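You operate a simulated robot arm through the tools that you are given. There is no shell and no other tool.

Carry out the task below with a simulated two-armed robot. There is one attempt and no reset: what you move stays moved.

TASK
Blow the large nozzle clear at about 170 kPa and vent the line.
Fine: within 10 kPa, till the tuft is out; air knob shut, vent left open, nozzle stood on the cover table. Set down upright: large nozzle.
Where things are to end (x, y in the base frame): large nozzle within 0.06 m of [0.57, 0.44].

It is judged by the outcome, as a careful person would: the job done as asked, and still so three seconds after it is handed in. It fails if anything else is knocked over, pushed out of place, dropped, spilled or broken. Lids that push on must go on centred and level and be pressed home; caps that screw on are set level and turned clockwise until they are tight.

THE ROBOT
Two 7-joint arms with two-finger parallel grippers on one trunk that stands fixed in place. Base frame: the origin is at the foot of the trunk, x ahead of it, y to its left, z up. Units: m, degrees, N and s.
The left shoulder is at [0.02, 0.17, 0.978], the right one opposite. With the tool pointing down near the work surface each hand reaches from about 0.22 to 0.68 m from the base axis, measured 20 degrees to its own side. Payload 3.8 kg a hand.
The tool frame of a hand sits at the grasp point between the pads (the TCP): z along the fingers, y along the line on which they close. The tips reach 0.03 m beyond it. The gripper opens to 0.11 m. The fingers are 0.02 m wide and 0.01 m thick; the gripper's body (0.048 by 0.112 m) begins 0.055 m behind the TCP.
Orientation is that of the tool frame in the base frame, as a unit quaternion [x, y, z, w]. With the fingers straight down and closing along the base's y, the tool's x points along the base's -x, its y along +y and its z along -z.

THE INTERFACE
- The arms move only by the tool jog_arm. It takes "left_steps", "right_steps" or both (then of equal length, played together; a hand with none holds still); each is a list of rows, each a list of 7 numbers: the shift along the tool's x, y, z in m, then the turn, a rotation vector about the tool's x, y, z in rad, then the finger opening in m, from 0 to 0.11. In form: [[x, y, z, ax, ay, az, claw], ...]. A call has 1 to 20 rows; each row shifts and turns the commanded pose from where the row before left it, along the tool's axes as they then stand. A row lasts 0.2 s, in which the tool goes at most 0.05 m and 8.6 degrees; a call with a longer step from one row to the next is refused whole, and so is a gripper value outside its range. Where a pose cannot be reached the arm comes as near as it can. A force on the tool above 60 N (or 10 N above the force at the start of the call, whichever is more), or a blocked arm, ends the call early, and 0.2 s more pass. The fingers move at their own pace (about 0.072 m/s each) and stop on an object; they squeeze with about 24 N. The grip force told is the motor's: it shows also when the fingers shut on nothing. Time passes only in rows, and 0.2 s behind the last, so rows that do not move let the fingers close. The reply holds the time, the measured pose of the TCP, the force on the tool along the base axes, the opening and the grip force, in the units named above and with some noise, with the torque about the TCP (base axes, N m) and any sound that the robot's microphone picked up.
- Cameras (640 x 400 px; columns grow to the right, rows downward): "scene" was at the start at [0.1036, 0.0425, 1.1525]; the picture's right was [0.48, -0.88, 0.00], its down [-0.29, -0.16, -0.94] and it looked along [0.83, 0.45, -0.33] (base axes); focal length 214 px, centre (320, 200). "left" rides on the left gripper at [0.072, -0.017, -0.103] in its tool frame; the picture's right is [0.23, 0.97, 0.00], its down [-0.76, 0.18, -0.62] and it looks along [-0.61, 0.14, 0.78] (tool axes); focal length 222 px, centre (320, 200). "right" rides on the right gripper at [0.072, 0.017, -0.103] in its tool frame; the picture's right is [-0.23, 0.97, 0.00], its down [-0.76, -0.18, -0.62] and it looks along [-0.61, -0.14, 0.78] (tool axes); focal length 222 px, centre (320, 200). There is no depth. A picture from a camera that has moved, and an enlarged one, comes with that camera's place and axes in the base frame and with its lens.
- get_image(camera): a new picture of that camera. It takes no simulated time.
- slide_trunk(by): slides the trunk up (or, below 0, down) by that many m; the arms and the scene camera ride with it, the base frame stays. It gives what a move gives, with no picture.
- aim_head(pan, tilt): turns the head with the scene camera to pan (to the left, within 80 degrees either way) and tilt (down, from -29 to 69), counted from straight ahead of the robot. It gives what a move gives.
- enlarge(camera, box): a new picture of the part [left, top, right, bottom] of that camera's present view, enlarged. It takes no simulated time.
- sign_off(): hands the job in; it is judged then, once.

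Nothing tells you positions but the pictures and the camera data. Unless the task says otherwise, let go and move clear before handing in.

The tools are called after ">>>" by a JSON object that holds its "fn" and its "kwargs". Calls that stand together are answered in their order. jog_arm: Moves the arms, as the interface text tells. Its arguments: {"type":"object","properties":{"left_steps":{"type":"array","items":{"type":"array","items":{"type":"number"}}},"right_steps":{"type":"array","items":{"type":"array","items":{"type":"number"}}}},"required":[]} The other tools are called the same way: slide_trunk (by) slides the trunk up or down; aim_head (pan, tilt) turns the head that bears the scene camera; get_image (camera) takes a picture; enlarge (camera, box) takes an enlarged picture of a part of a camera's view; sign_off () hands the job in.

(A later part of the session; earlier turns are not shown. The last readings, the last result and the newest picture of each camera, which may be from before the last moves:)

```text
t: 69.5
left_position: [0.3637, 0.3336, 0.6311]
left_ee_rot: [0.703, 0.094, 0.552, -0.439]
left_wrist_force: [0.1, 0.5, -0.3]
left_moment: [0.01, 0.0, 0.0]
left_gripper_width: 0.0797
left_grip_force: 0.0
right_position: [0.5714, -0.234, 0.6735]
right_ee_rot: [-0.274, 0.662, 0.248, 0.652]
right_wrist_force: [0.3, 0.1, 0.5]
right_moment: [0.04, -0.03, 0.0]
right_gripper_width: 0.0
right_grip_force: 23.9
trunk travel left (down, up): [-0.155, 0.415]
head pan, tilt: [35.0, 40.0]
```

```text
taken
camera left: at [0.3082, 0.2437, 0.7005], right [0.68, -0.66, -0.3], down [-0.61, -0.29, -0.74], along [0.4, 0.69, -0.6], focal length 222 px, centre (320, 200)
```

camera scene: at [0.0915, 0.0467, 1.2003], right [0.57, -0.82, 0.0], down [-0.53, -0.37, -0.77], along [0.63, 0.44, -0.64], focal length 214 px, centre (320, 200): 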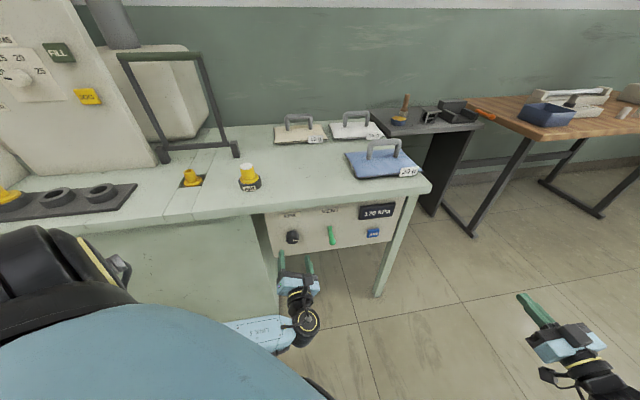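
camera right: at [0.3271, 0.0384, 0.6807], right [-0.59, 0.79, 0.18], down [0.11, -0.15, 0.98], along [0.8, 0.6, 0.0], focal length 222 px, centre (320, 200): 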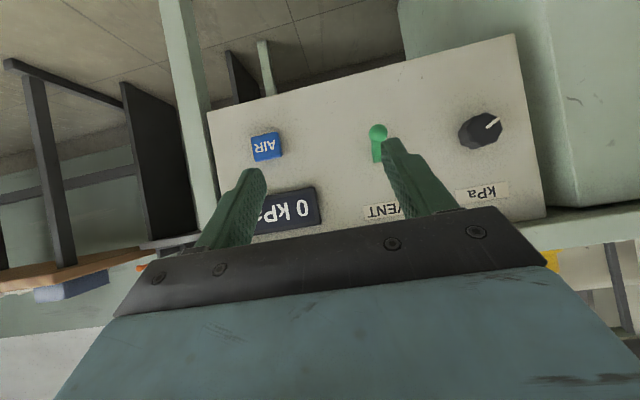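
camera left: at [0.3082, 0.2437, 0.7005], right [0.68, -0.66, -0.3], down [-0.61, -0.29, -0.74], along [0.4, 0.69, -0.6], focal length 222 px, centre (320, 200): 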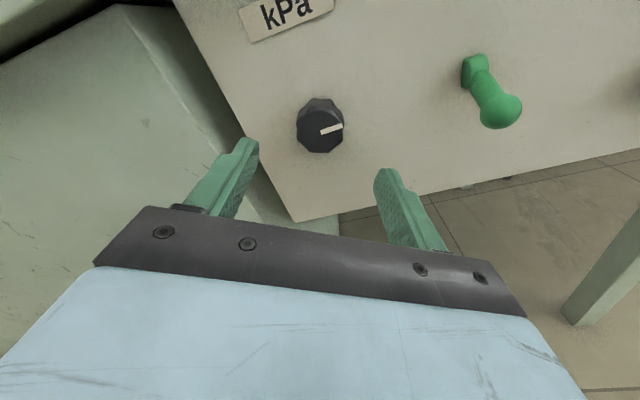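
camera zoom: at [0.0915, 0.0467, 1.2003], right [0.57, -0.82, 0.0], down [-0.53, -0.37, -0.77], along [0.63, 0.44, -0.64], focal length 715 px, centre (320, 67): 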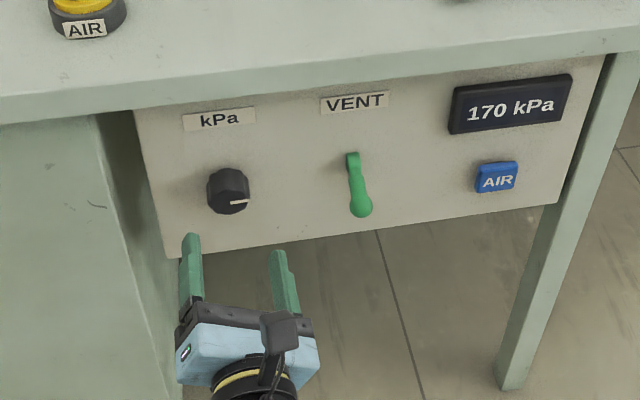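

Pressure holds at 170 kPa with the hand off. I'll close the fingers and slide right, staying clear of the lever, toward the AIR button.

>>> {"fn": "jog_arm", "kwargs": {"left_steps": [[0, 0, -0.02, 0, 0, 0, 0.04], [0.016, 0.0341, 0, 0, 0, 0, 0.0], [0.016, 0.0341, 0, 0, 0, 0, 0.0], [0.016, 0.0341, 0, 0, 0, 0, 0.0], [0.016, 0.0341, 0, 0, 0, 0, 0.0], [0.016, 0.0341, 0, 0, 0, 0, 0.0]]}}

>>> {"fn": "get_image", "kwargs": {"camera": "scene"}}

>>> {"fn": "get_image", "kwargs": {"camera": "left"}}

```text
t: 70.9
left_position: [0.4857, 0.1871, 0.6123]
left_ee_rot: [0.703, 0.094, 0.552, -0.438]
left_wrist_force: [-0.3, -0.1, 0.5]
left_moment: [0.01, 0.03, -0.04]
left_gripper_width: 0.0
left_grip_force: 23.3
right_position: [0.5724, -0.2339, 0.6743]
right_ee_rot: [-0.275, 0.662, 0.248, 0.652]
right_wrist_force: [-0.3, -0.4, -0.6]
right_moment: [-0.02, -0.02, -0.02]
right_gripper_width: 0.0
right_grip_force: 23.8
trunk travel left (down, up): [-0.155, 0.415]
head pan, tilt: [35.0, 40.0]
```

```text
taken
camera scene: at [0.0915, 0.0466, 1.2003], right [0.57, -0.82, 0.0], down [-0.53, -0.37, -0.77], along [0.63, 0.44, -0.64], focal length 214 px, centre (320, 200)
```

scene: 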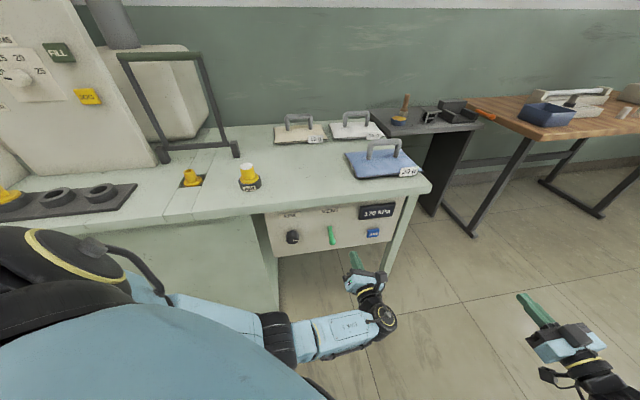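

```text
taken
camera left: at [0.4309, 0.0984, 0.6836], right [0.68, -0.66, -0.3], down [-0.61, -0.29, -0.74], along [0.4, 0.69, -0.6], focal length 222 px, centre (320, 200)
```

left: 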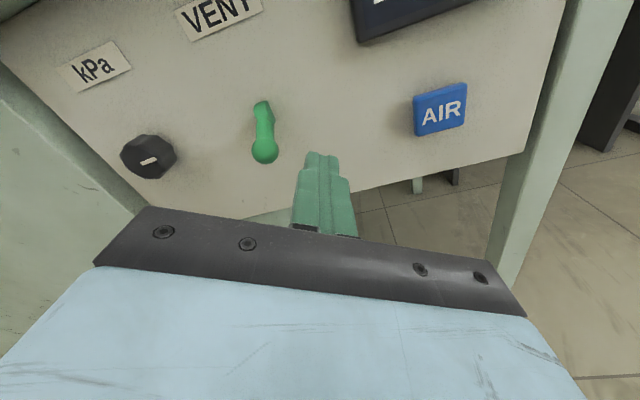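

The button is at about (0.646, 0.194, 0.588). I'll move in line with it and approach to about 3 cm.

>>> {"fn": "jog_arm", "kwargs": {"left_steps": [[0.0088, 0.0264, 0, 0, 0, 0, 0.0], [0.0088, 0.0264, 0, 0, 0, 0, 0.0], [0.0088, 0.0264, 0, 0, 0, 0, 0.0], [0.0088, 0.0264, 0, 0, 0, 0, 0.0], [0, 0, 0.018, 0, 0, 0, 0.0], [0, 0, 0.018, 0, 0, 0, 0.0], [0, 0, 0.018, 0, 0, 0, 0.0]]}}

>>> {"fn": "get_image", "kwargs": {"camera": "left"}}

>>> {"fn": "enlarge", "kwargs": {"camera": "scene", "box": [240, 150, 440, 300]}}

```text
t: 72.5
left_position: [0.5582, 0.1876, 0.6242]
left_ee_rot: [0.703, 0.095, 0.553, -0.437]
left_wrist_force: [0.7, 0.0, -0.3]
left_moment: [0.01, 0.02, 0.02]
left_gripper_width: 0.0003
left_grip_force: 24.1
left hand out of reach, approached as far as the arm can: row 2, 3, 4, 6, 7
right_position: [0.5712, -0.2339, 0.6739]
right_ee_rot: [-0.275, 0.662, 0.248, 0.652]
right_wrist_force: [-0.7, 0.1, 0.2]
right_moment: [0.04, 0.0, 0.0]
right_gripper_width: 0.0001
right_grip_force: 24.0
trunk travel left (down, up): [-0.155, 0.415]
head pan, tilt: [35.0, 40.0]
```

```text
taken
camera left: at [0.5025, 0.0989, 0.6958], right [0.68, -0.66, -0.3], down [-0.61, -0.29, -0.74], along [0.4, 0.69, -0.6], focal length 222 px, centre (320, 200)
```

left: 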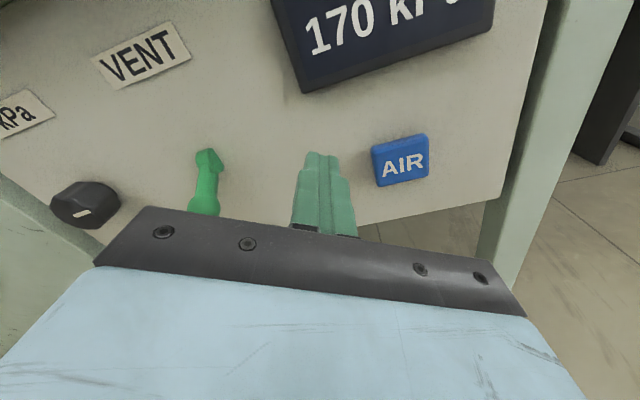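

```text
2.67 times, centred on (340, 225) of scene
camera zoom: at [0.0913, 0.0469, 1.2003], right [0.57, -0.82, 0.0], down [-0.53, -0.37, -0.77], along [0.63, 0.44, -0.64], focal length 572 px, centre (267, 133)
```

zoom: 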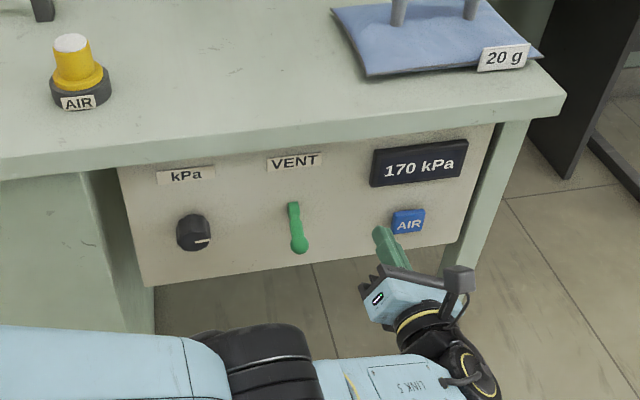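

Near the reach limit at this angle, so I'll swing the hand to point more along +x and slightly down, which shortens the reach needed.

>>> {"fn": "jog_arm", "kwargs": {"left_steps": [[0, 0, -0.005, -0.0935, 0.0558, 0, 0.0], [0, 0, 0, -0.0935, 0.0558, 0, 0.0], [0, 0, 0, -0.0935, 0.0558, 0, 0.0], [0, 0, 0, -0.0935, 0.0558, 0, 0.0], [0, 0, 0, -0.056, -0.0935, 0, 0.0], [0, 0, 0, -0.056, -0.0935, 0, 0.0], [0, 0, 0, -0.056, -0.0935, 0, 0.0], [0, 0, 0, -0.056, -0.0935, 0, 0.0]]}}

>>> {"fn": "get_image", "kwargs": {"camera": "left"}}

>>> {"fn": "enlarge", "kwargs": {"camera": "scene", "box": [240, 150, 440, 300]}}

```text
t: 74.3
left_position: [0.5555, 0.1848, 0.6237]
left_ee_rot: [0.842, -0.072, 0.482, -0.231]
left_wrist_force: [0.1, 0.5, -0.1]
left_moment: [-0.01, -0.01, 0.03]
left_gripper_width: 0.0001
left_grip_force: 23.7
right_position: [0.5711, -0.2334, 0.6735]
right_ee_rot: [-0.273, 0.662, 0.248, 0.653]
right_wrist_force: [0.1, -0.1, -0.2]
right_moment: [0.01, 0.03, 0.0]
right_gripper_width: 0.0001
right_grip_force: 23.9
trunk travel left (down, up): [-0.155, 0.415]
head pan, tilt: [35.0, 40.0]
```

```text
taken
camera left: at [0.5038, 0.1414, 0.7322], right [0.22, -0.94, -0.27], down [-0.91, -0.1, -0.41], along [0.36, 0.33, -0.87], focal length 222 px, centre (320, 200)
```

left: 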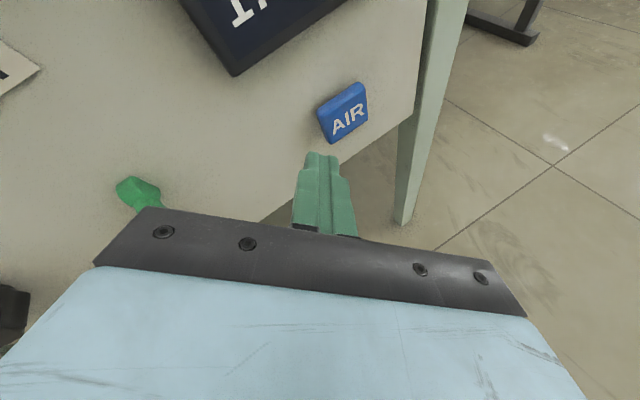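

```text
2.67 times, centred on (340, 225) of scene
camera zoom: at [0.0914, 0.0466, 1.2003], right [0.57, -0.82, 0.0], down [-0.53, -0.37, -0.77], along [0.63, 0.44, -0.64], focal length 572 px, centre (267, 133)
```

zoom: 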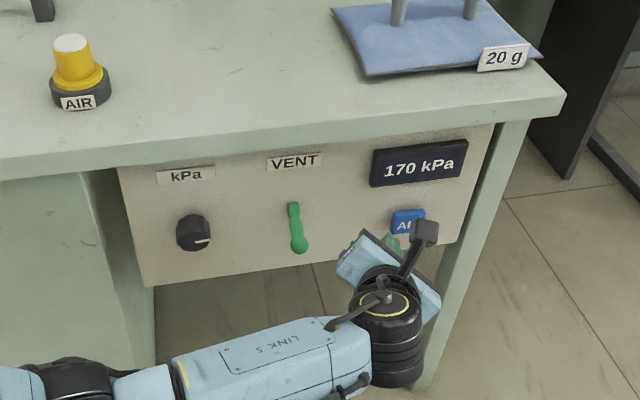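

Tip is near (0.581, 0.194, 0.611). I'll bring it to about 1.5 cm in front of the button.

>>> {"fn": "jog_arm", "kwargs": {"left_steps": [[0.0047, 0.0093, 0.0172, 0, 0, 0, 0.0], [0.0047, 0.0093, 0.0172, 0, 0, 0, 0.0], [0.0047, 0.0093, 0.0172, 0, 0, 0, 0.0]]}}

>>> {"fn": "get_image", "kwargs": {"camera": "left"}}

>>> {"fn": "enlarge", "kwargs": {"camera": "scene", "box": [320, 200, 440, 275]}}

```text
t: 75.1
left_position: [0.6084, 0.1732, 0.5999]
left_ee_rot: [0.842, -0.073, 0.481, -0.232]
left_wrist_force: [-0.1, 0.6, 0.4]
left_moment: [-0.02, -0.04, 0.03]
left_gripper_width: 0.0002
left_grip_force: 24.3
right_position: [0.5726, -0.2331, 0.675]
right_ee_rot: [-0.275, 0.662, 0.247, 0.652]
right_wrist_force: [0.4, 0.9, 0.3]
right_moment: [0.03, 0.0, 0.02]
right_gripper_width: 0.0
right_grip_force: 24.0
trunk travel left (down, up): [-0.155, 0.415]
head pan, tilt: [35.0, 40.0]
```

```text
taken
camera left: at [0.5573, 0.1293, 0.7075], right [0.22, -0.94, -0.27], down [-0.91, -0.1, -0.41], along [0.36, 0.34, -0.87], focal length 222 px, centre (320, 200)
```

left: 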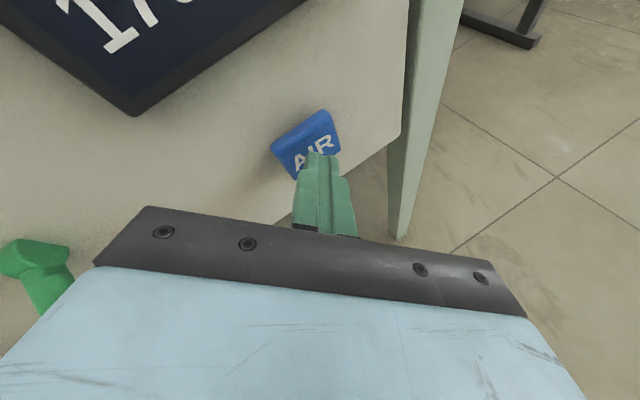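

```text
5.33 times, centred on (380, 238) of scene
camera zoom: at [0.0914, 0.0467, 1.2003], right [0.57, -0.82, 0.0], down [-0.53, -0.37, -0.77], along [0.63, 0.44, -0.64], focal length 1144 px, centre (0, 0)
```

zoom: 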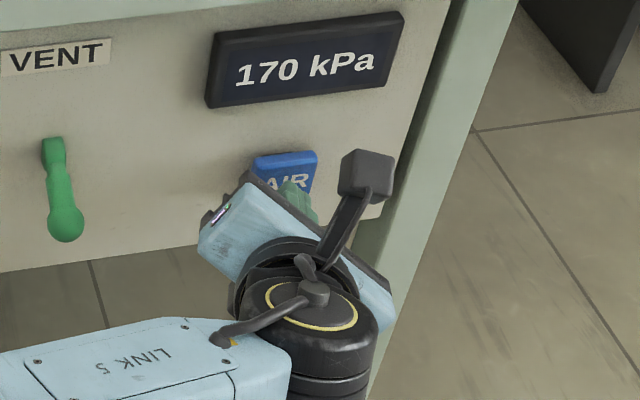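

Aligned. I'll press along the panel normal in 4 mm steps and hold briefly.

>>> {"fn": "jog_arm", "kwargs": {"left_steps": [[0.0005, -0.0022, 0.0033, 0, 0, 0, 0.0], [0.0005, -0.0022, 0.0033, 0, 0, 0, 0.0], [0.0005, -0.0022, 0.0033, 0, 0, 0, 0.0], [0.0005, -0.0022, 0.0033, 0, 0, 0, 0.0]]}}

>>> {"fn": "enlarge", "kwargs": {"camera": "scene", "box": [200, 120, 440, 280]}}

>>> {"fn": "get_image", "kwargs": {"camera": "left"}}

```text
t: 76.1
left_position: [0.6197, 0.1834, 0.6001]
left_ee_rot: [0.842, -0.072, 0.482, -0.231]
left_wrist_force: [-4.9, -4.2, 0.1]
left_moment: [-0.02, 0.02, -0.03]
left_gripper_width: 0.0
left_grip_force: 24.5
right_position: [0.5713, -0.2332, 0.6746]
right_ee_rot: [-0.274, 0.662, 0.248, 0.652]
right_wrist_force: [-0.6, 0.0, 0.0]
right_moment: [0.02, 0.03, 0.0]
right_gripper_width: 0.0
right_grip_force: 24.2
trunk travel left (down, up): [-0.155, 0.415]
head pan, tilt: [35.0, 40.0]
heard: click
```

```text
2.50 times, centred on (320, 200) of scene
camera zoom: at [0.0912, 0.0464, 1.2003], right [0.57, -0.82, 0.0], down [-0.53, -0.37, -0.77], along [0.63, 0.44, -0.64], focal length 536 px, centre (320, 200)
```

zoom: 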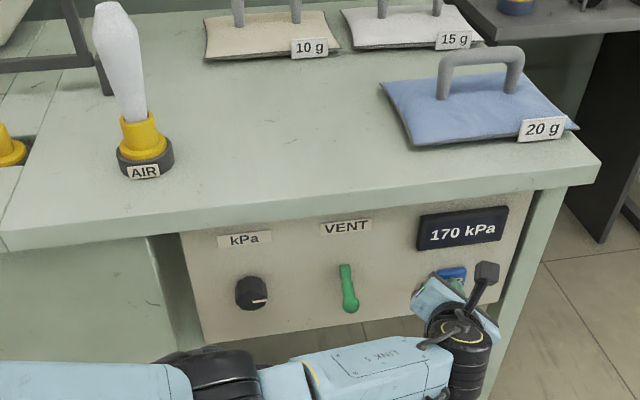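

```text
taken
camera left: at [0.5682, 0.1394, 0.7077], right [0.22, -0.94, -0.27], down [-0.91, -0.09, -0.41], along [0.36, 0.33, -0.87], focal length 222 px, centre (320, 200)
```

left: 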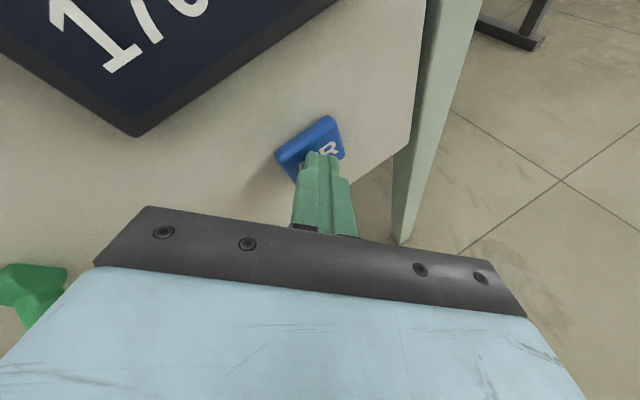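

Click heard and air is blowing: a white plume rises from the nozzle. I'll hold the button and watch.

>>> {"fn": "jog_arm", "kwargs": {"left_steps": [[0, 0, 0, 0, 0, 0, 0.0], [0, 0, 0, 0, 0, 0, 0.0], [0, 0, 0, 0, 0, 0, 0.0], [0, 0, 0, 0, 0, 0, 0.0]]}}

>>> {"fn": "enlarge", "kwargs": {"camera": "scene", "box": [200, 120, 440, 280]}}

>>> {"fn": "get_image", "kwargs": {"camera": "scene"}}

```text
t: 77.1
left_position: [0.6204, 0.1819, 0.6011]
left_ee_rot: [0.842, -0.073, 0.482, -0.232]
left_wrist_force: [-5.2, -7.5, -1.1]
left_moment: [-0.02, 0.07, -0.09]
left_gripper_width: 0.0
left_grip_force: 23.9
right_position: [0.5722, -0.2345, 0.6734]
right_ee_rot: [-0.274, 0.662, 0.248, 0.653]
right_wrist_force: [0.3, -0.1, -0.8]
right_moment: [-0.01, 0.0, 0.01]
right_gripper_width: 0.0001
right_grip_force: 24.0
trunk travel left (down, up): [-0.155, 0.415]
head pan, tilt: [35.0, 40.0]
```

```text
2.50 times, centred on (320, 200) of scene
camera zoom: at [0.0912, 0.0463, 1.2004], right [0.57, -0.82, 0.0], down [-0.53, -0.37, -0.77], along [0.63, 0.44, -0.64], focal length 536 px, centre (320, 200)
```

zoom: 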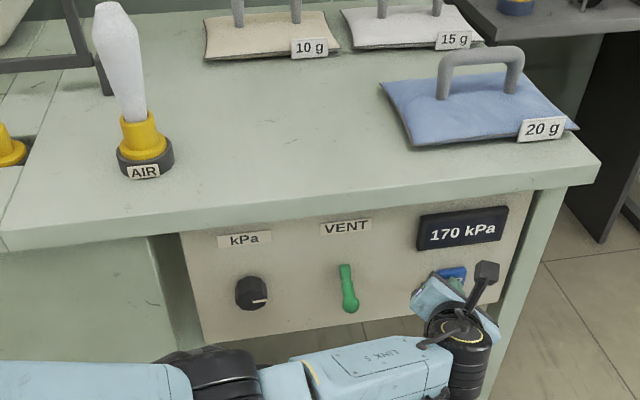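

```text
taken
camera scene: at [0.0912, 0.0463, 1.2004], right [0.57, -0.82, 0.0], down [-0.53, -0.37, -0.77], along [0.63, 0.44, -0.64], focal length 214 px, centre (320, 200)
```

scene: 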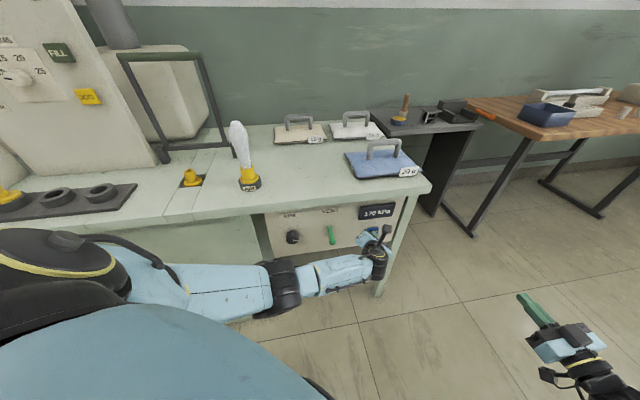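

>>> {"fn": "jog_arm", "kwargs": {"left_steps": [[0, 0, 0, 0, 0, 0, 0.0], [0, 0, 0, 0, 0, 0, 0.0], [0, 0, 0, 0, 0, 0, 0.0], [0, 0, 0, 0, 0, 0, 0.0], [0, 0, 0, 0, 0, 0, 0.0], [0, 0, 0, 0, 0, 0, 0.0], [0, 0, 0, 0, 0, 0, 0.0]]}}

>>> {"fn": "enlarge", "kwargs": {"camera": "scene", "box": [200, 100, 320, 200]}}

>>> {"fn": "get_image", "kwargs": {"camera": "scene"}}

```text
t: 78.7
left_position: [0.6195, 0.1834, 0.6015]
left_ee_rot: [0.842, -0.071, 0.482, -0.232]
left_wrist_force: [-8.8, -8.6, 0.9]
left_moment: [0.02, 0.02, -0.1]
left_gripper_width: 0.0
left_grip_force: 24.1
right_position: [0.5721, -0.2347, 0.6736]
right_ee_rot: [-0.274, 0.662, 0.247, 0.653]
right_wrist_force: [0.1, 1.1, -0.3]
right_moment: [0.0, 0.02, -0.03]
right_gripper_width: 0.0002
right_grip_force: 24.4
trunk travel left (down, up): [-0.155, 0.415]
head pan, tilt: [35.0, 40.0]
```

```text
4.00 times, centred on (260, 150) of scene
camera zoom: at [0.0909, 0.0461, 1.2004], right [0.57, -0.82, 0.0], down [-0.53, -0.37, -0.77], along [0.63, 0.44, -0.64], focal length 858 px, centre (560, 400)
```

zoom: 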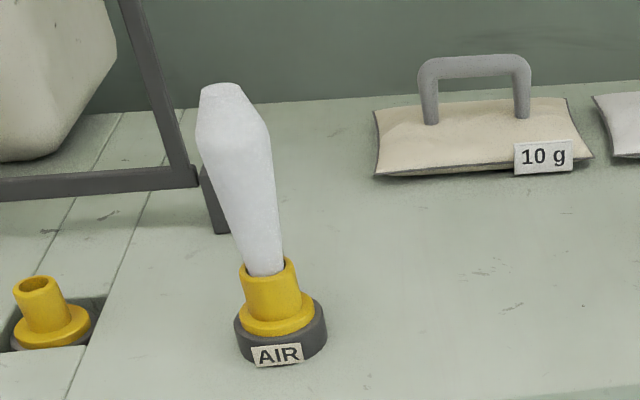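

```text
taken
camera scene: at [0.0909, 0.0461, 1.2004], right [0.57, -0.82, 0.0], down [-0.53, -0.37, -0.77], along [0.63, 0.44, -0.64], focal length 214 px, centre (320, 200)
```

scene: 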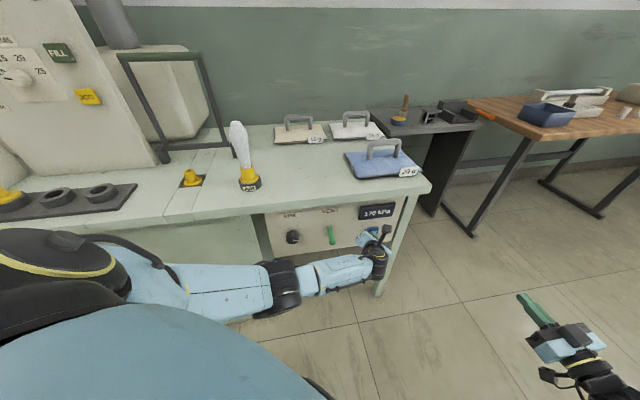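

The jet now rises from inside the clear bore. I'll release the button and check whether the tuft is gone.

>>> {"fn": "jog_arm", "kwargs": {"left_steps": [[-0.0005, 0.0022, -0.0033, 0, 0, 0, 0.0], [-0.0005, 0.0022, -0.0033, 0, 0, 0, 0.0], [-0.001, 0.0044, -0.0066, 0, 0, 0, 0.0], [-0.0015, 0.0066, -0.01, 0, 0, 0, 0.0], [-0.0015, 0.0066, -0.01, 0, 0, 0, 0.0]]}}

>>> {"fn": "enlarge", "kwargs": {"camera": "scene", "box": [200, 100, 320, 200]}}

>>> {"fn": "enlarge", "kwargs": {"camera": "scene", "box": [200, 120, 440, 280]}}

```text
t: 79.9
left_position: [0.5909, 0.1546, 0.601]
left_ee_rot: [0.842, -0.071, 0.482, -0.233]
left_wrist_force: [0.6, 0.3, 0.7]
left_moment: [-0.01, 0.03, -0.04]
left_gripper_width: 0.0
left_grip_force: 24.6
right_position: [0.572, -0.2341, 0.6747]
right_ee_rot: [-0.274, 0.662, 0.247, 0.653]
right_wrist_force: [-0.5, 0.6, -0.5]
right_moment: [0.0, 0.01, -0.01]
right_gripper_width: 0.0002
right_grip_force: 23.9
trunk travel left (down, up): [-0.155, 0.415]
head pan, tilt: [35.0, 40.0]
```

```text
4.00 times, centred on (260, 150) of scene
camera zoom: at [0.0914, 0.0467, 1.2003], right [0.57, -0.82, 0.0], down [-0.53, -0.37, -0.77], along [0.63, 0.44, -0.64], focal length 858 px, centre (560, 400)
```

zoom: 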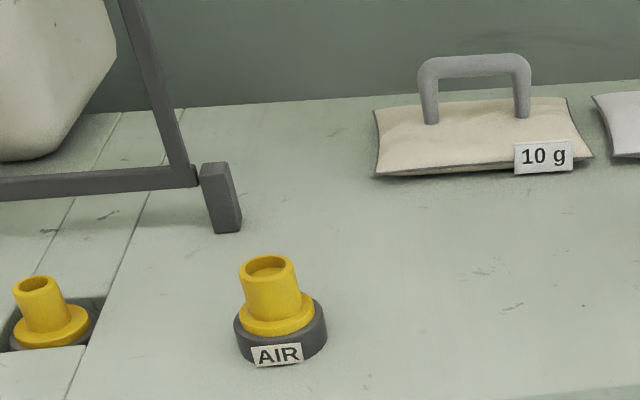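

```text
2.50 times, centred on (320, 200) of scene
camera zoom: at [0.0914, 0.0467, 1.2003], right [0.57, -0.82, 0.0], down [-0.53, -0.37, -0.77], along [0.63, 0.44, -0.64], focal length 536 px, centre (320, 200)
```

zoom: 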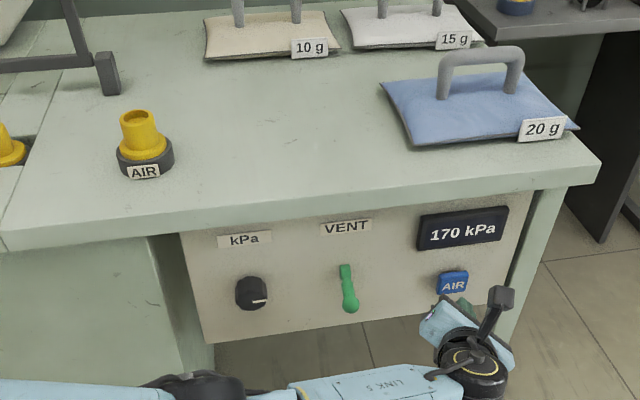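

The tuft is out and the nozzle bore is clear; the button has sprung back. Next I'll return to the knob to shut it, retracing the path.

>>> {"fn": "jog_arm", "kwargs": {"left_steps": [[-0.0128, -0.0119, -0.0217, 0, 0, 0, 0.0], [-0.0128, -0.0119, -0.0217, 0, 0, 0, 0.0], [-0.0128, -0.0119, -0.0217, 0, 0, 0, 0.0], [-0.0128, -0.0119, -0.0217, 0, 0, 0, 0.0], [0, 0, 0, 0.056, 0.0935, 0, 0.0], [0, 0, 0, 0.056, 0.0935, 0, 0.0], [0, 0, 0, 0.056, 0.0935, 0, 0.0], [0, 0, 0, 0.056, 0.0935, 0, 0.0], [0, 0, 0, 0.0935, -0.0558, 0, 0.0], [0, 0, 0, 0.0935, -0.0558, 0, 0.0], [0, 0, 0, 0.0935, -0.0558, 0, 0.0], [0, 0, 0, 0.0935, -0.0558, 0, 0.0]]}}

>>> {"fn": "get_image", "kwargs": {"camera": "scene"}}

```text
t: 82.5
left_position: [0.4859, 0.1875, 0.6198]
left_ee_rot: [0.703, 0.094, 0.552, -0.438]
left_wrist_force: [-0.5, 1.6, 0.2]
left_moment: [0.01, -0.01, -0.02]
left_gripper_width: 0.0
left_grip_force: 24.3
right_position: [0.572, -0.2335, 0.6746]
right_ee_rot: [-0.274, 0.662, 0.248, 0.653]
right_wrist_force: [0.0, -0.2, 0.2]
right_moment: [0.03, -0.03, 0.01]
right_gripper_width: 0.0
right_grip_force: 24.1
trunk travel left (down, up): [-0.155, 0.415]
head pan, tilt: [35.0, 40.0]
```

```text
taken
camera scene: at [0.0914, 0.0466, 1.2003], right [0.57, -0.82, 0.0], down [-0.53, -0.37, -0.77], along [0.63, 0.44, -0.64], focal length 214 px, centre (320, 200)
```

scene: 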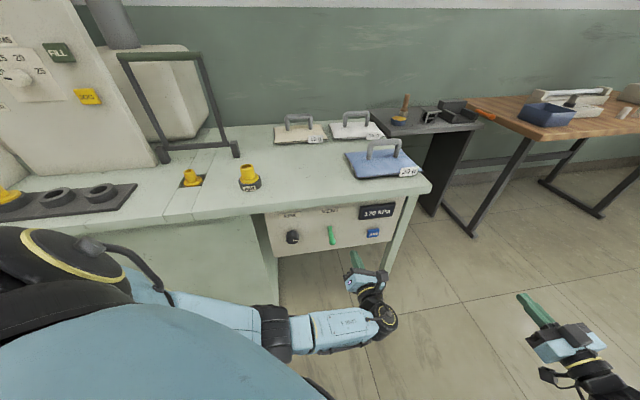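

Pose restored. Sliding left back in front of the knob and opening the fingers.

>>> {"fn": "jog_arm", "kwargs": {"left_steps": [[-0.0147, -0.0283, 0, 0, 0, 0, 0.0], [-0.0147, -0.0283, 0, 0, 0, 0, 0.0], [-0.0147, -0.0283, 0, 0, 0, 0, 0.0], [-0.0147, -0.0283, 0, 0, 0, 0, 0.0], [-0.0147, -0.0283, 0, 0, 0, 0, 0.03], [-0.0147, -0.0283, 0, 0, 0, 0, 0.06], [0, 0, 0.02, 0, 0, 0, 0.08], [0, 0, 0.02, 0, 0, 0, 0.08]]}}

>>> {"fn": "get_image", "kwargs": {"camera": "left"}}

```text
t: 84.3
left_position: [0.3764, 0.3505, 0.6306]
left_ee_rot: [0.703, 0.095, 0.552, -0.438]
left_wrist_force: [-0.5, -0.1, 0.7]
left_moment: [-0.01, 0.02, -0.02]
left_gripper_width: 0.0801
left_grip_force: 0.1
right_position: [0.5713, -0.2324, 0.6742]
right_ee_rot: [-0.273, 0.662, 0.247, 0.653]
right_wrist_force: [-0.2, 0.9, 0.0]
right_moment: [0.0, 0.01, 0.02]
right_gripper_width: 0.0
right_grip_force: 23.9
trunk travel left (down, up): [-0.155, 0.415]
head pan, tilt: [35.0, 40.0]
```

```text
taken
camera left: at [0.3211, 0.2602, 0.7011], right [0.68, -0.66, -0.3], down [-0.61, -0.29, -0.74], along [0.4, 0.69, -0.6], focal length 222 px, centre (320, 200)
```

left: 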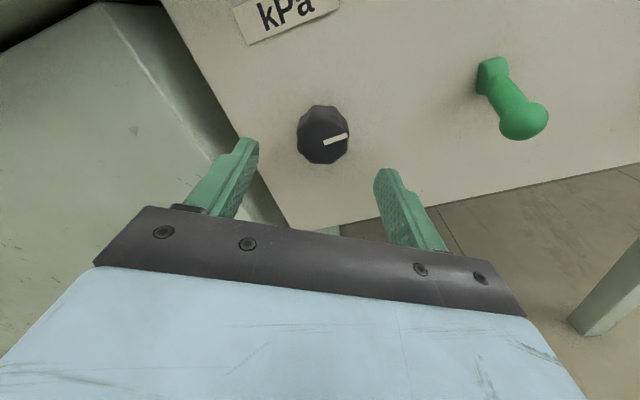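

>>> {"fn": "jog_arm", "kwargs": {"left_steps": [[0.0004, 0.0006, 0.0148, 0, 0, 0, 0.08], [0.0004, 0.0006, 0.0148, 0, 0, 0, 0.08], [0.0004, 0.0006, 0.0148, 0, 0, 0, 0.08], [0.0004, 0.0006, 0.0148, 0, 0, 0, 0.08], [0, 0, 0, 0, 0, 0, 0.06], [0, 0, 0, 0, 0, 0, 0.045], [0, 0, 0, 0, 0, 0, 0.03], [0, 0, 0, 0, 0, 0, 0.03], [0, 0, 0, 0, 0, 0, 0.03]]}}

>>> {"fn": "get_image", "kwargs": {"camera": "left"}}

>>> {"fn": "enlarge", "kwargs": {"camera": "scene", "box": [240, 180, 400, 300]}}

```text
t: 86.3
left_position: [0.4189, 0.3902, 0.6297]
left_ee_rot: [0.703, 0.094, 0.552, -0.439]
left_wrist_force: [-3.5, 7.7, 6.0]
left_moment: [-0.67, 0.71, -0.51]
left_gripper_width: 0.0413
left_grip_force: 45.4
right_position: [0.5723, -0.2332, 0.6761]
right_ee_rot: [-0.275, 0.662, 0.247, 0.652]
right_wrist_force: [0.4, -0.2, 0.5]
right_moment: [0.01, 0.04, 0.02]
right_gripper_width: 0.0001
right_grip_force: 23.9
trunk travel left (down, up): [-0.155, 0.415]
head pan, tilt: [35.0, 40.0]
```

```text
taken
camera left: at [0.3639, 0.3007, 0.701], right [0.69, -0.66, -0.3], down [-0.61, -0.29, -0.74], along [0.4, 0.69, -0.6], focal length 222 px, centre (320, 200)
```

left: 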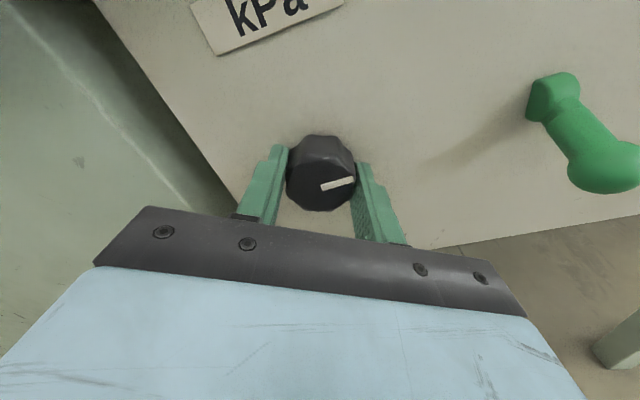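

```text
3.33 times, centred on (320, 240) of scene
camera zoom: at [0.0909, 0.047, 1.2004], right [0.57, -0.82, 0.0], down [-0.53, -0.37, -0.77], along [0.63, 0.44, -0.64], focal length 715 px, centre (320, 67)
```

zoom: 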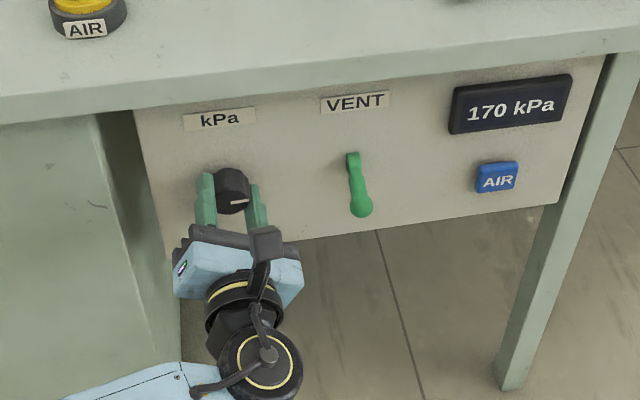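

Gripped again. Turning counter-clockwise to shut.

>>> {"fn": "jog_arm", "kwargs": {"left_steps": [[0, 0, 0, 0, 0, -0.11, 0.03], [0, 0, 0, 0, 0, -0.11, 0.03], [0, 0, 0, 0, 0, -0.11, 0.03], [0, 0, 0, 0, 0, -0.11, 0.03], [0, 0, 0, 0, 0, -0.11, 0.03], [0, 0, 0, 0, 0, -0.11, 0.03], [0, 0, 0, 0, 0, -0.11, 0.03], [0, 0, 0, 0, 0, -0.11, 0.03], [0, 0, 0, 0, 0, -0.11, 0.03], [0, 0, 0, 0, 0, -0.11, 0.03], [0, 0, 0, 0, 0, -0.11, 0.03], [0, 0, 0, 0, 0, -0.11, 0.03], [0, 0, 0, 0, 0, -0.11, 0.03], [0, 0, 0, 0, 0, -0.11, 0.03], [0, 0, 0, 0, 0, -0.11, 0.03], [0, 0, 0, 0, 0, -0.11, 0.03], [0, 0, 0, 0, 0, -0.11, 0.03], [0, 0, 0, 0, 0, 0, 0.03]]}}

>>> {"fn": "enlarge", "kwargs": {"camera": "scene", "box": [240, 180, 400, 300]}}

>>> {"fn": "get_image", "kwargs": {"camera": "scene"}}

```text
t: 90.1
left_position: [0.4188, 0.3903, 0.6298]
left_ee_rot: [0.341, 0.622, 0.68, 0.184]
left_wrist_force: [-5.4, 17.6, -4.1]
left_moment: [0.76, -0.75, -0.49]
left_gripper_width: 0.0413
left_grip_force: 44.4
right_position: [0.5733, -0.2331, 0.675]
right_ee_rot: [-0.276, 0.661, 0.248, 0.652]
right_wrist_force: [-0.9, 0.4, -0.1]
right_moment: [0.02, -0.01, 0.02]
right_gripper_width: 0.0
right_grip_force: 24.2
trunk travel left (down, up): [-0.155, 0.415]
head pan, tilt: [35.0, 40.0]
```

```text
3.33 times, centred on (320, 240) of scene
camera zoom: at [0.0912, 0.048, 1.2003], right [0.57, -0.82, 0.0], down [-0.53, -0.37, -0.77], along [0.63, 0.44, -0.64], focal length 715 px, centre (320, 67)
```

zoom: 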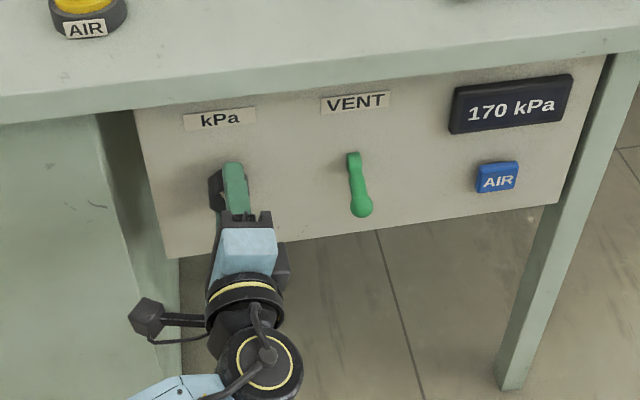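

```text
taken
camera scene: at [0.0912, 0.048, 1.2003], right [0.57, -0.82, 0.0], down [-0.53, -0.37, -0.77], along [0.63, 0.44, -0.64], focal length 214 px, centre (320, 200)
```

scene: 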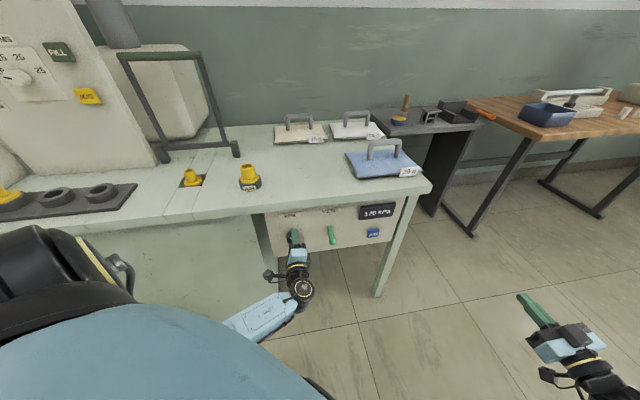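

The line holds 170 kPa (trapped until vented). I'll continue shutting the knob.

>>> {"fn": "jog_arm", "kwargs": {"left_steps": [[0, 0, 0, 0, 0, -0.11, 0.03], [0, 0, 0, 0, 0, -0.11, 0.03], [0, 0, 0, 0, 0, -0.11, 0.03], [0, 0, 0, 0, 0, -0.11, 0.03], [0, 0, 0, 0, 0, -0.11, 0.03], [0, 0, 0, 0, 0, -0.11, 0.03], [0, 0, 0, 0, 0, -0.11, 0.03], [0, 0, 0, 0, 0, -0.11, 0.03], [0, 0, 0, 0, 0, -0.11, 0.03], [0, 0, 0, 0, 0, -0.11, 0.03], [0, 0, 0, 0, 0, 0, 0.03]]}}

>>> {"fn": "get_image", "kwargs": {"camera": "scene"}}

>>> {"fn": "enlarge", "kwargs": {"camera": "scene", "box": [240, 180, 400, 300]}}

```text
t: 92.5
left_position: [0.4189, 0.3889, 0.6313]
left_ee_rot: [-0.035, 0.708, 0.484, 0.513]
left_wrist_force: [-8.9, 17.9, 9.1]
left_moment: [-0.77, 0.83, -0.32]
left_gripper_width: 0.0415
left_grip_force: 44.7
right_position: [0.5705, -0.2346, 0.6742]
right_ee_rot: [-0.276, 0.661, 0.247, 0.652]
right_wrist_force: [-0.2, -0.2, -0.1]
right_moment: [-0.01, 0.02, -0.02]
right_gripper_width: 0.0
right_grip_force: 24.5
trunk travel left (down, up): [-0.155, 0.415]
head pan, tilt: [35.0, 40.0]
```

```text
taken
camera scene: at [0.0904, 0.0475, 1.2004], right [0.57, -0.82, 0.0], down [-0.53, -0.37, -0.77], along [0.63, 0.44, -0.64], focal length 214 px, centre (320, 200)
```

scene: 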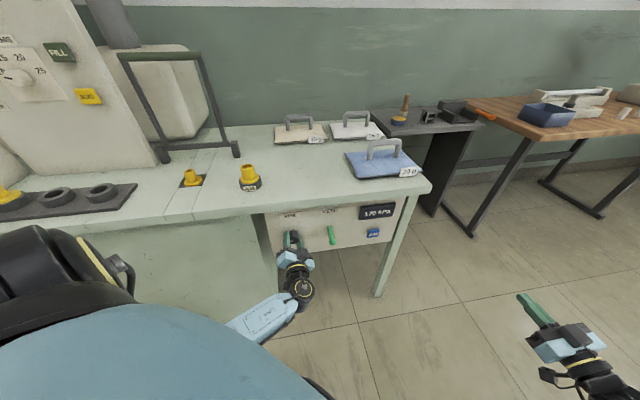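

```text
3.33 times, centred on (320, 240) of scene
camera zoom: at [0.0904, 0.0475, 1.2004], right [0.57, -0.82, 0.0], down [-0.53, -0.37, -0.77], along [0.63, 0.44, -0.64], focal length 715 px, centre (320, 67)
```

zoom: 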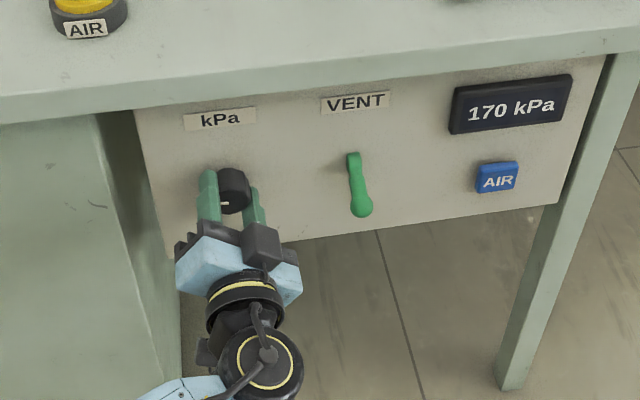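

About 39° remain. I'll finish and nudge gently against the stop.

>>> {"fn": "jog_arm", "kwargs": {"left_steps": [[0, 0, 0, 0, 0, -0.11, 0.03], [0, 0, 0, 0, 0, -0.11, 0.03], [0, 0, 0, 0, 0, -0.11, 0.03], [0, 0, 0, 0, 0, -0.11, 0.03], [0, 0, 0, 0, 0, -0.11, 0.03], [0, 0, 0, 0, 0, -0.11, 0.03], [0, 0, 0, 0, 0, -0.04, 0.03], [0, 0, 0, 0, 0, 0, 0.03]]}}

>>> {"fn": "get_image", "kwargs": {"camera": "scene"}}

>>> {"fn": "enlarge", "kwargs": {"camera": "scene", "box": [240, 180, 400, 300]}}

```text
t: 94.3
left_position: [0.4191, 0.3911, 0.6314]
left_ee_rot: [-0.275, 0.653, 0.279, 0.648]
left_wrist_force: [-14.8, 16.8, 6.6]
left_moment: [0.83, 0.53, -1.01]
left_gripper_width: 0.0416
left_grip_force: 45.2
right_position: [0.5709, -0.2334, 0.6741]
right_ee_rot: [-0.276, 0.661, 0.247, 0.652]
right_wrist_force: [-0.5, 0.5, 0.8]
right_moment: [0.0, -0.01, -0.02]
right_gripper_width: 0.0
right_grip_force: 24.3
trunk travel left (down, up): [-0.155, 0.415]
head pan, tilt: [35.0, 40.0]
```

```text
taken
camera scene: at [0.0902, 0.0473, 1.2004], right [0.57, -0.82, 0.0], down [-0.53, -0.37, -0.77], along [0.63, 0.44, -0.64], focal length 214 px, centre (320, 200)
```

scene: 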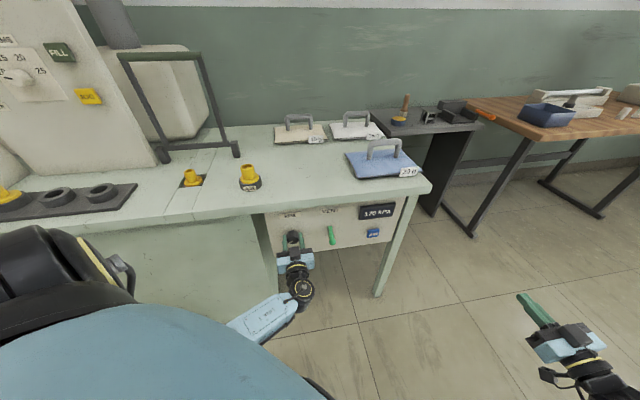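

```text
3.33 times, centred on (320, 240) of scene
camera zoom: at [0.0902, 0.0473, 1.2004], right [0.57, -0.82, 0.0], down [-0.53, -0.37, -0.77], along [0.63, 0.44, -0.64], focal length 715 px, centre (320, 67)
```

zoom: 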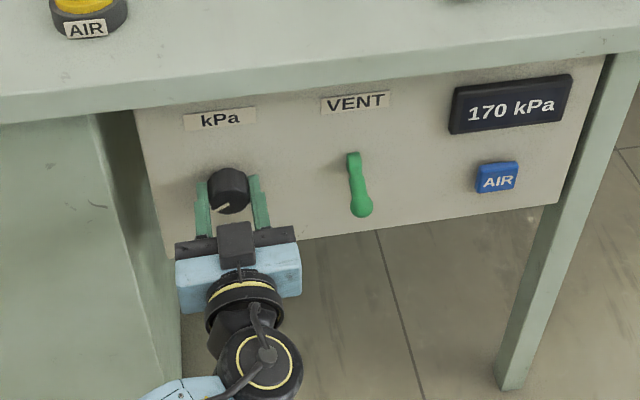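

The knob pointer is back at the shut mark and I feel the stop. I'll release, back off, and look at the vent lever up close.

>>> {"fn": "jog_arm", "kwargs": {"left_steps": [[0, 0, 0, 0, 0, 0, 0.06], [0, 0, 0, 0, 0, 0, 0.08], [0, 0, 0, 0, 0, 0, 0.08], [0, 0, -0.02, 0, 0, 0, 0.08], [0, 0, -0.02, 0, 0, 0, 0.08], [0, 0, -0.02, 0, 0, 0, 0.08], [0.01, 0, -0.01, 0, 0, 0, 0.04], [0.02, 0, 0, 0, 0, 0, 0.0], [0.02, 0, 0, 0, 0, 0, 0.0], [0.01, 0, 0, 0, 0, 0, 0.0]]}}

>>> {"fn": "get_image", "kwargs": {"camera": "left"}}

>>> {"fn": "enlarge", "kwargs": {"camera": "scene", "box": [240, 180, 400, 300]}}

```text
t: 96.5
left_position: [0.37, 0.3386, 0.5722]
left_ee_rot: [-0.273, 0.655, 0.279, 0.647]
left_wrist_force: [-0.2, 0.2, -0.2]
left_moment: [0.04, 0.0, 0.03]
left_gripper_width: 0.0
left_grip_force: 23.7
right_position: [0.5718, -0.2336, 0.6739]
right_ee_rot: [-0.275, 0.662, 0.248, 0.652]
right_wrist_force: [-0.5, -0.6, 0.1]
right_moment: [-0.03, 0.02, -0.02]
right_gripper_width: 0.0
right_grip_force: 24.2
trunk travel left (down, up): [-0.155, 0.415]
head pan, tilt: [35.0, 40.0]
```

```text
taken
camera left: at [0.3097, 0.2526, 0.4981], right [-0.7, 0.68, -0.22], down [-0.55, -0.33, 0.77], along [0.45, 0.66, 0.6], focal length 222 px, centre (320, 200)
```

left: 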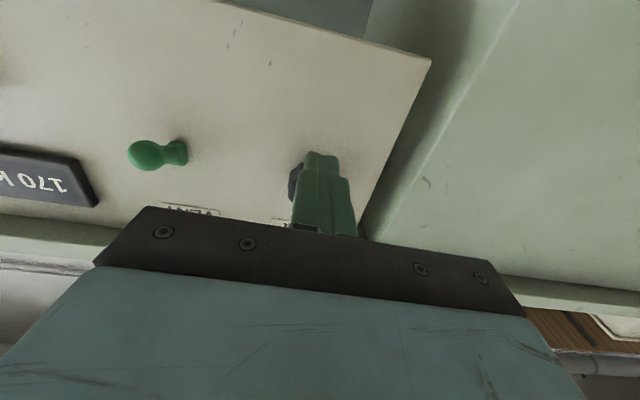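

```text
3.33 times, centred on (320, 240) of scene
camera zoom: at [0.0915, 0.0467, 1.2003], right [0.57, -0.82, 0.0], down [-0.53, -0.37, -0.77], along [0.63, 0.44, -0.64], focal length 715 px, centre (320, 67)
```

zoom: 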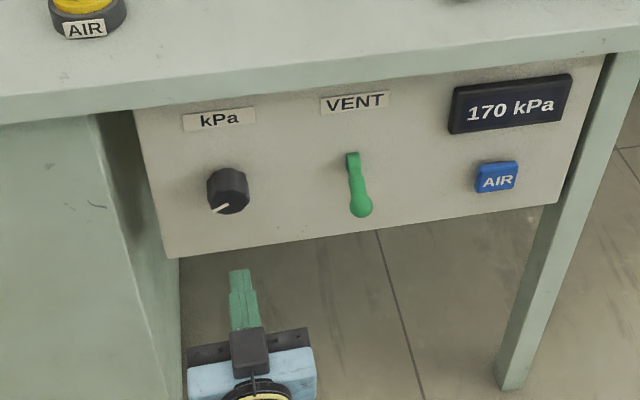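

The knob pointer matches its initial shut position. I'll move right, under the lever.

>>> {"fn": "jog_arm", "kwargs": {"left_steps": [[0, -0.0268, 0, 0, 0, 0, 0.0], [0, -0.0268, 0, 0, 0, 0, 0.0], [0, -0.0268, 0, 0, 0, 0, 0.0], [0, -0.0268, 0, 0, 0, 0, 0.0], [0, -0.0268, 0, 0, 0, 0, 0.0]]}}

>>> {"fn": "get_image", "kwargs": {"camera": "left"}}

>>> {"fn": "enlarge", "kwargs": {"camera": "scene", "box": [280, 200, 400, 275]}}

```text
t: 97.7
left_position: [0.4681, 0.2454, 0.5691]
left_ee_rot: [-0.273, 0.655, 0.279, 0.647]
left_wrist_force: [-0.3, -1.3, 0.3]
left_moment: [0.01, 0.02, 0.0]
left_gripper_width: 0.0001
left_grip_force: 24.1
right_position: [0.5718, -0.2335, 0.6731]
right_ee_rot: [-0.275, 0.662, 0.248, 0.652]
right_wrist_force: [-0.1, -0.1, 0.0]
right_moment: [-0.01, -0.04, -0.03]
right_gripper_width: 0.0001
right_grip_force: 24.4
trunk travel left (down, up): [-0.155, 0.415]
head pan, tilt: [35.0, 40.0]
```

```text
taken
camera left: at [0.407, 0.1605, 0.4975], right [-0.7, 0.68, -0.22], down [-0.55, -0.33, 0.77], along [0.45, 0.66, 0.6], focal length 222 px, centre (320, 200)
```

left: 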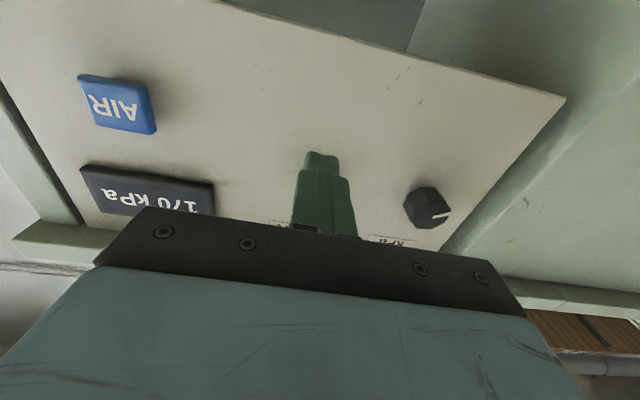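

```text
5.33 times, centred on (340, 238) of scene
camera zoom: at [0.0914, 0.0466, 1.2003], right [0.57, -0.82, 0.0], down [-0.53, -0.37, -0.77], along [0.63, 0.44, -0.64], focal length 1144 px, centre (213, 0)
```

zoom: 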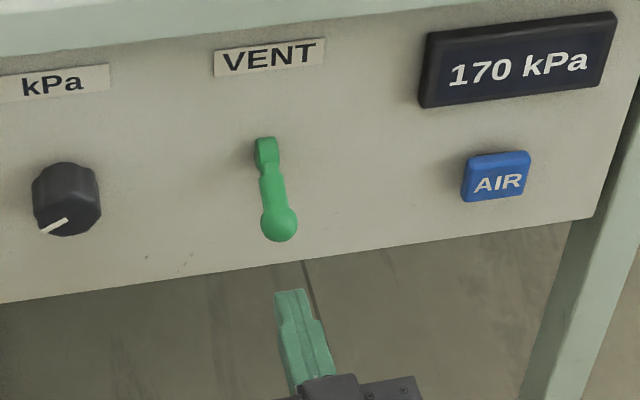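

The fingers are directly below the lever. I'll slide in under the ball and lift gently in small steps.

>>> {"fn": "jog_arm", "kwargs": {"left_steps": [[0, 0, 0.012, 0, 0, 0, 0.0], [0, 0, 0.012, 0, 0, 0, 0.0], [0, 0, 0.012, 0, 0, 0, 0.0], [-0.008, 0, 0, 0, 0, 0, 0.0], [-0.008, 0, 0, 0, 0, 0, 0.0], [-0.006, 0, 0, 0, 0, 0, 0.0], [-0.006, 0, 0, 0, 0, 0, 0.0]]}}

>>> {"fn": "enlarge", "kwargs": {"camera": "scene", "box": [280, 200, 400, 275]}}

>>> {"fn": "get_image", "kwargs": {"camera": "left"}}

```text
t: 99.3
left_position: [0.4927, 0.2717, 0.5983]
left_ee_rot: [-0.274, 0.655, 0.279, 0.647]
left_wrist_force: [0.0, -0.7, -1.2]
left_moment: [-0.04, -0.02, 0.03]
left_gripper_width: 0.0
left_grip_force: 24.0
right_position: [0.5729, -0.2333, 0.6731]
right_ee_rot: [-0.275, 0.662, 0.248, 0.652]
right_wrist_force: [1.2, 0.4, 0.3]
right_moment: [0.01, 0.01, 0.01]
right_gripper_width: 0.0
right_grip_force: 24.4
trunk travel left (down, up): [-0.155, 0.415]
head pan, tilt: [35.0, 40.0]
```

```text
5.33 times, centred on (340, 238) of scene
camera zoom: at [0.0916, 0.0467, 1.2003], right [0.57, -0.82, 0.0], down [-0.53, -0.37, -0.77], along [0.63, 0.44, -0.64], focal length 1144 px, centre (213, 0)
```

zoom: 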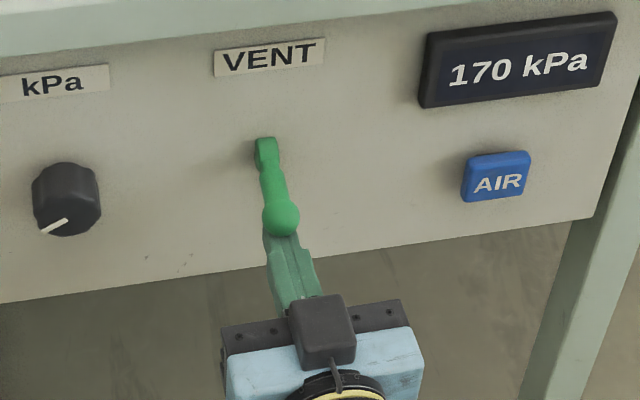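

```text
taken
camera left: at [0.432, 0.1861, 0.5244], right [-0.7, 0.68, -0.22], down [-0.55, -0.33, 0.77], along [0.45, 0.66, 0.6], focal length 222 px, centre (320, 200)
```

left: 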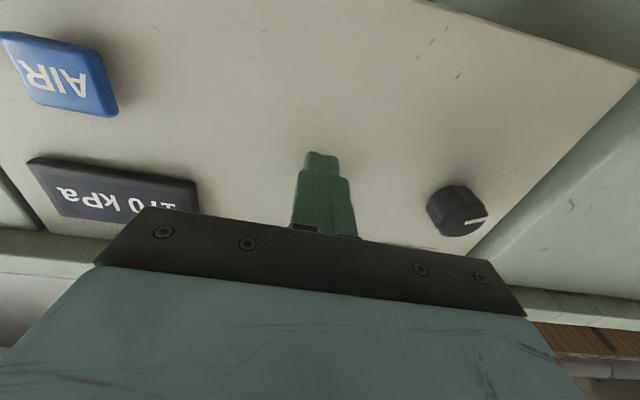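

The lever ball is starting to rise easily. I'll continue lifting.

>>> {"fn": "jog_arm", "kwargs": {"left_steps": [[-0.008, 0, 0, 0, 0, 0, 0.0], [-0.008, 0, 0, 0, 0, 0, 0.0], [-0.008, 0, 0, 0, 0, 0, 0.0]]}}

>>> {"fn": "enlarge", "kwargs": {"camera": "scene", "box": [280, 200, 400, 275]}}

```text
t: 100.1
left_position: [0.4926, 0.2715, 0.6204]
left_ee_rot: [-0.274, 0.654, 0.279, 0.647]
left_wrist_force: [0.0, 0.1, 0.2]
left_moment: [-0.02, -0.01, 0.02]
left_gripper_width: 0.0
left_grip_force: 23.1
right_position: [0.5718, -0.2338, 0.6734]
right_ee_rot: [-0.275, 0.661, 0.248, 0.652]
right_wrist_force: [-0.1, -0.5, -0.2]
right_moment: [0.01, 0.0, 0.0]
right_gripper_width: 0.0
right_grip_force: 24.0
trunk travel left (down, up): [-0.155, 0.415]
head pan, tilt: [35.0, 40.0]
```

```text
5.33 times, centred on (340, 238) of scene
camera zoom: at [0.0914, 0.0467, 1.2004], right [0.57, -0.82, 0.0], down [-0.53, -0.37, -0.77], along [0.63, 0.44, -0.64], focal length 1144 px, centre (213, 0)
```

zoom: 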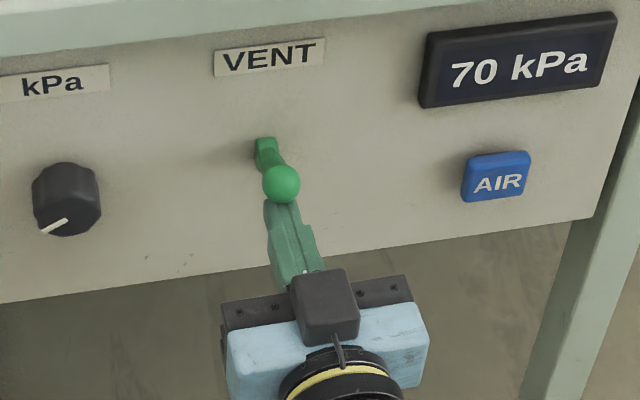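

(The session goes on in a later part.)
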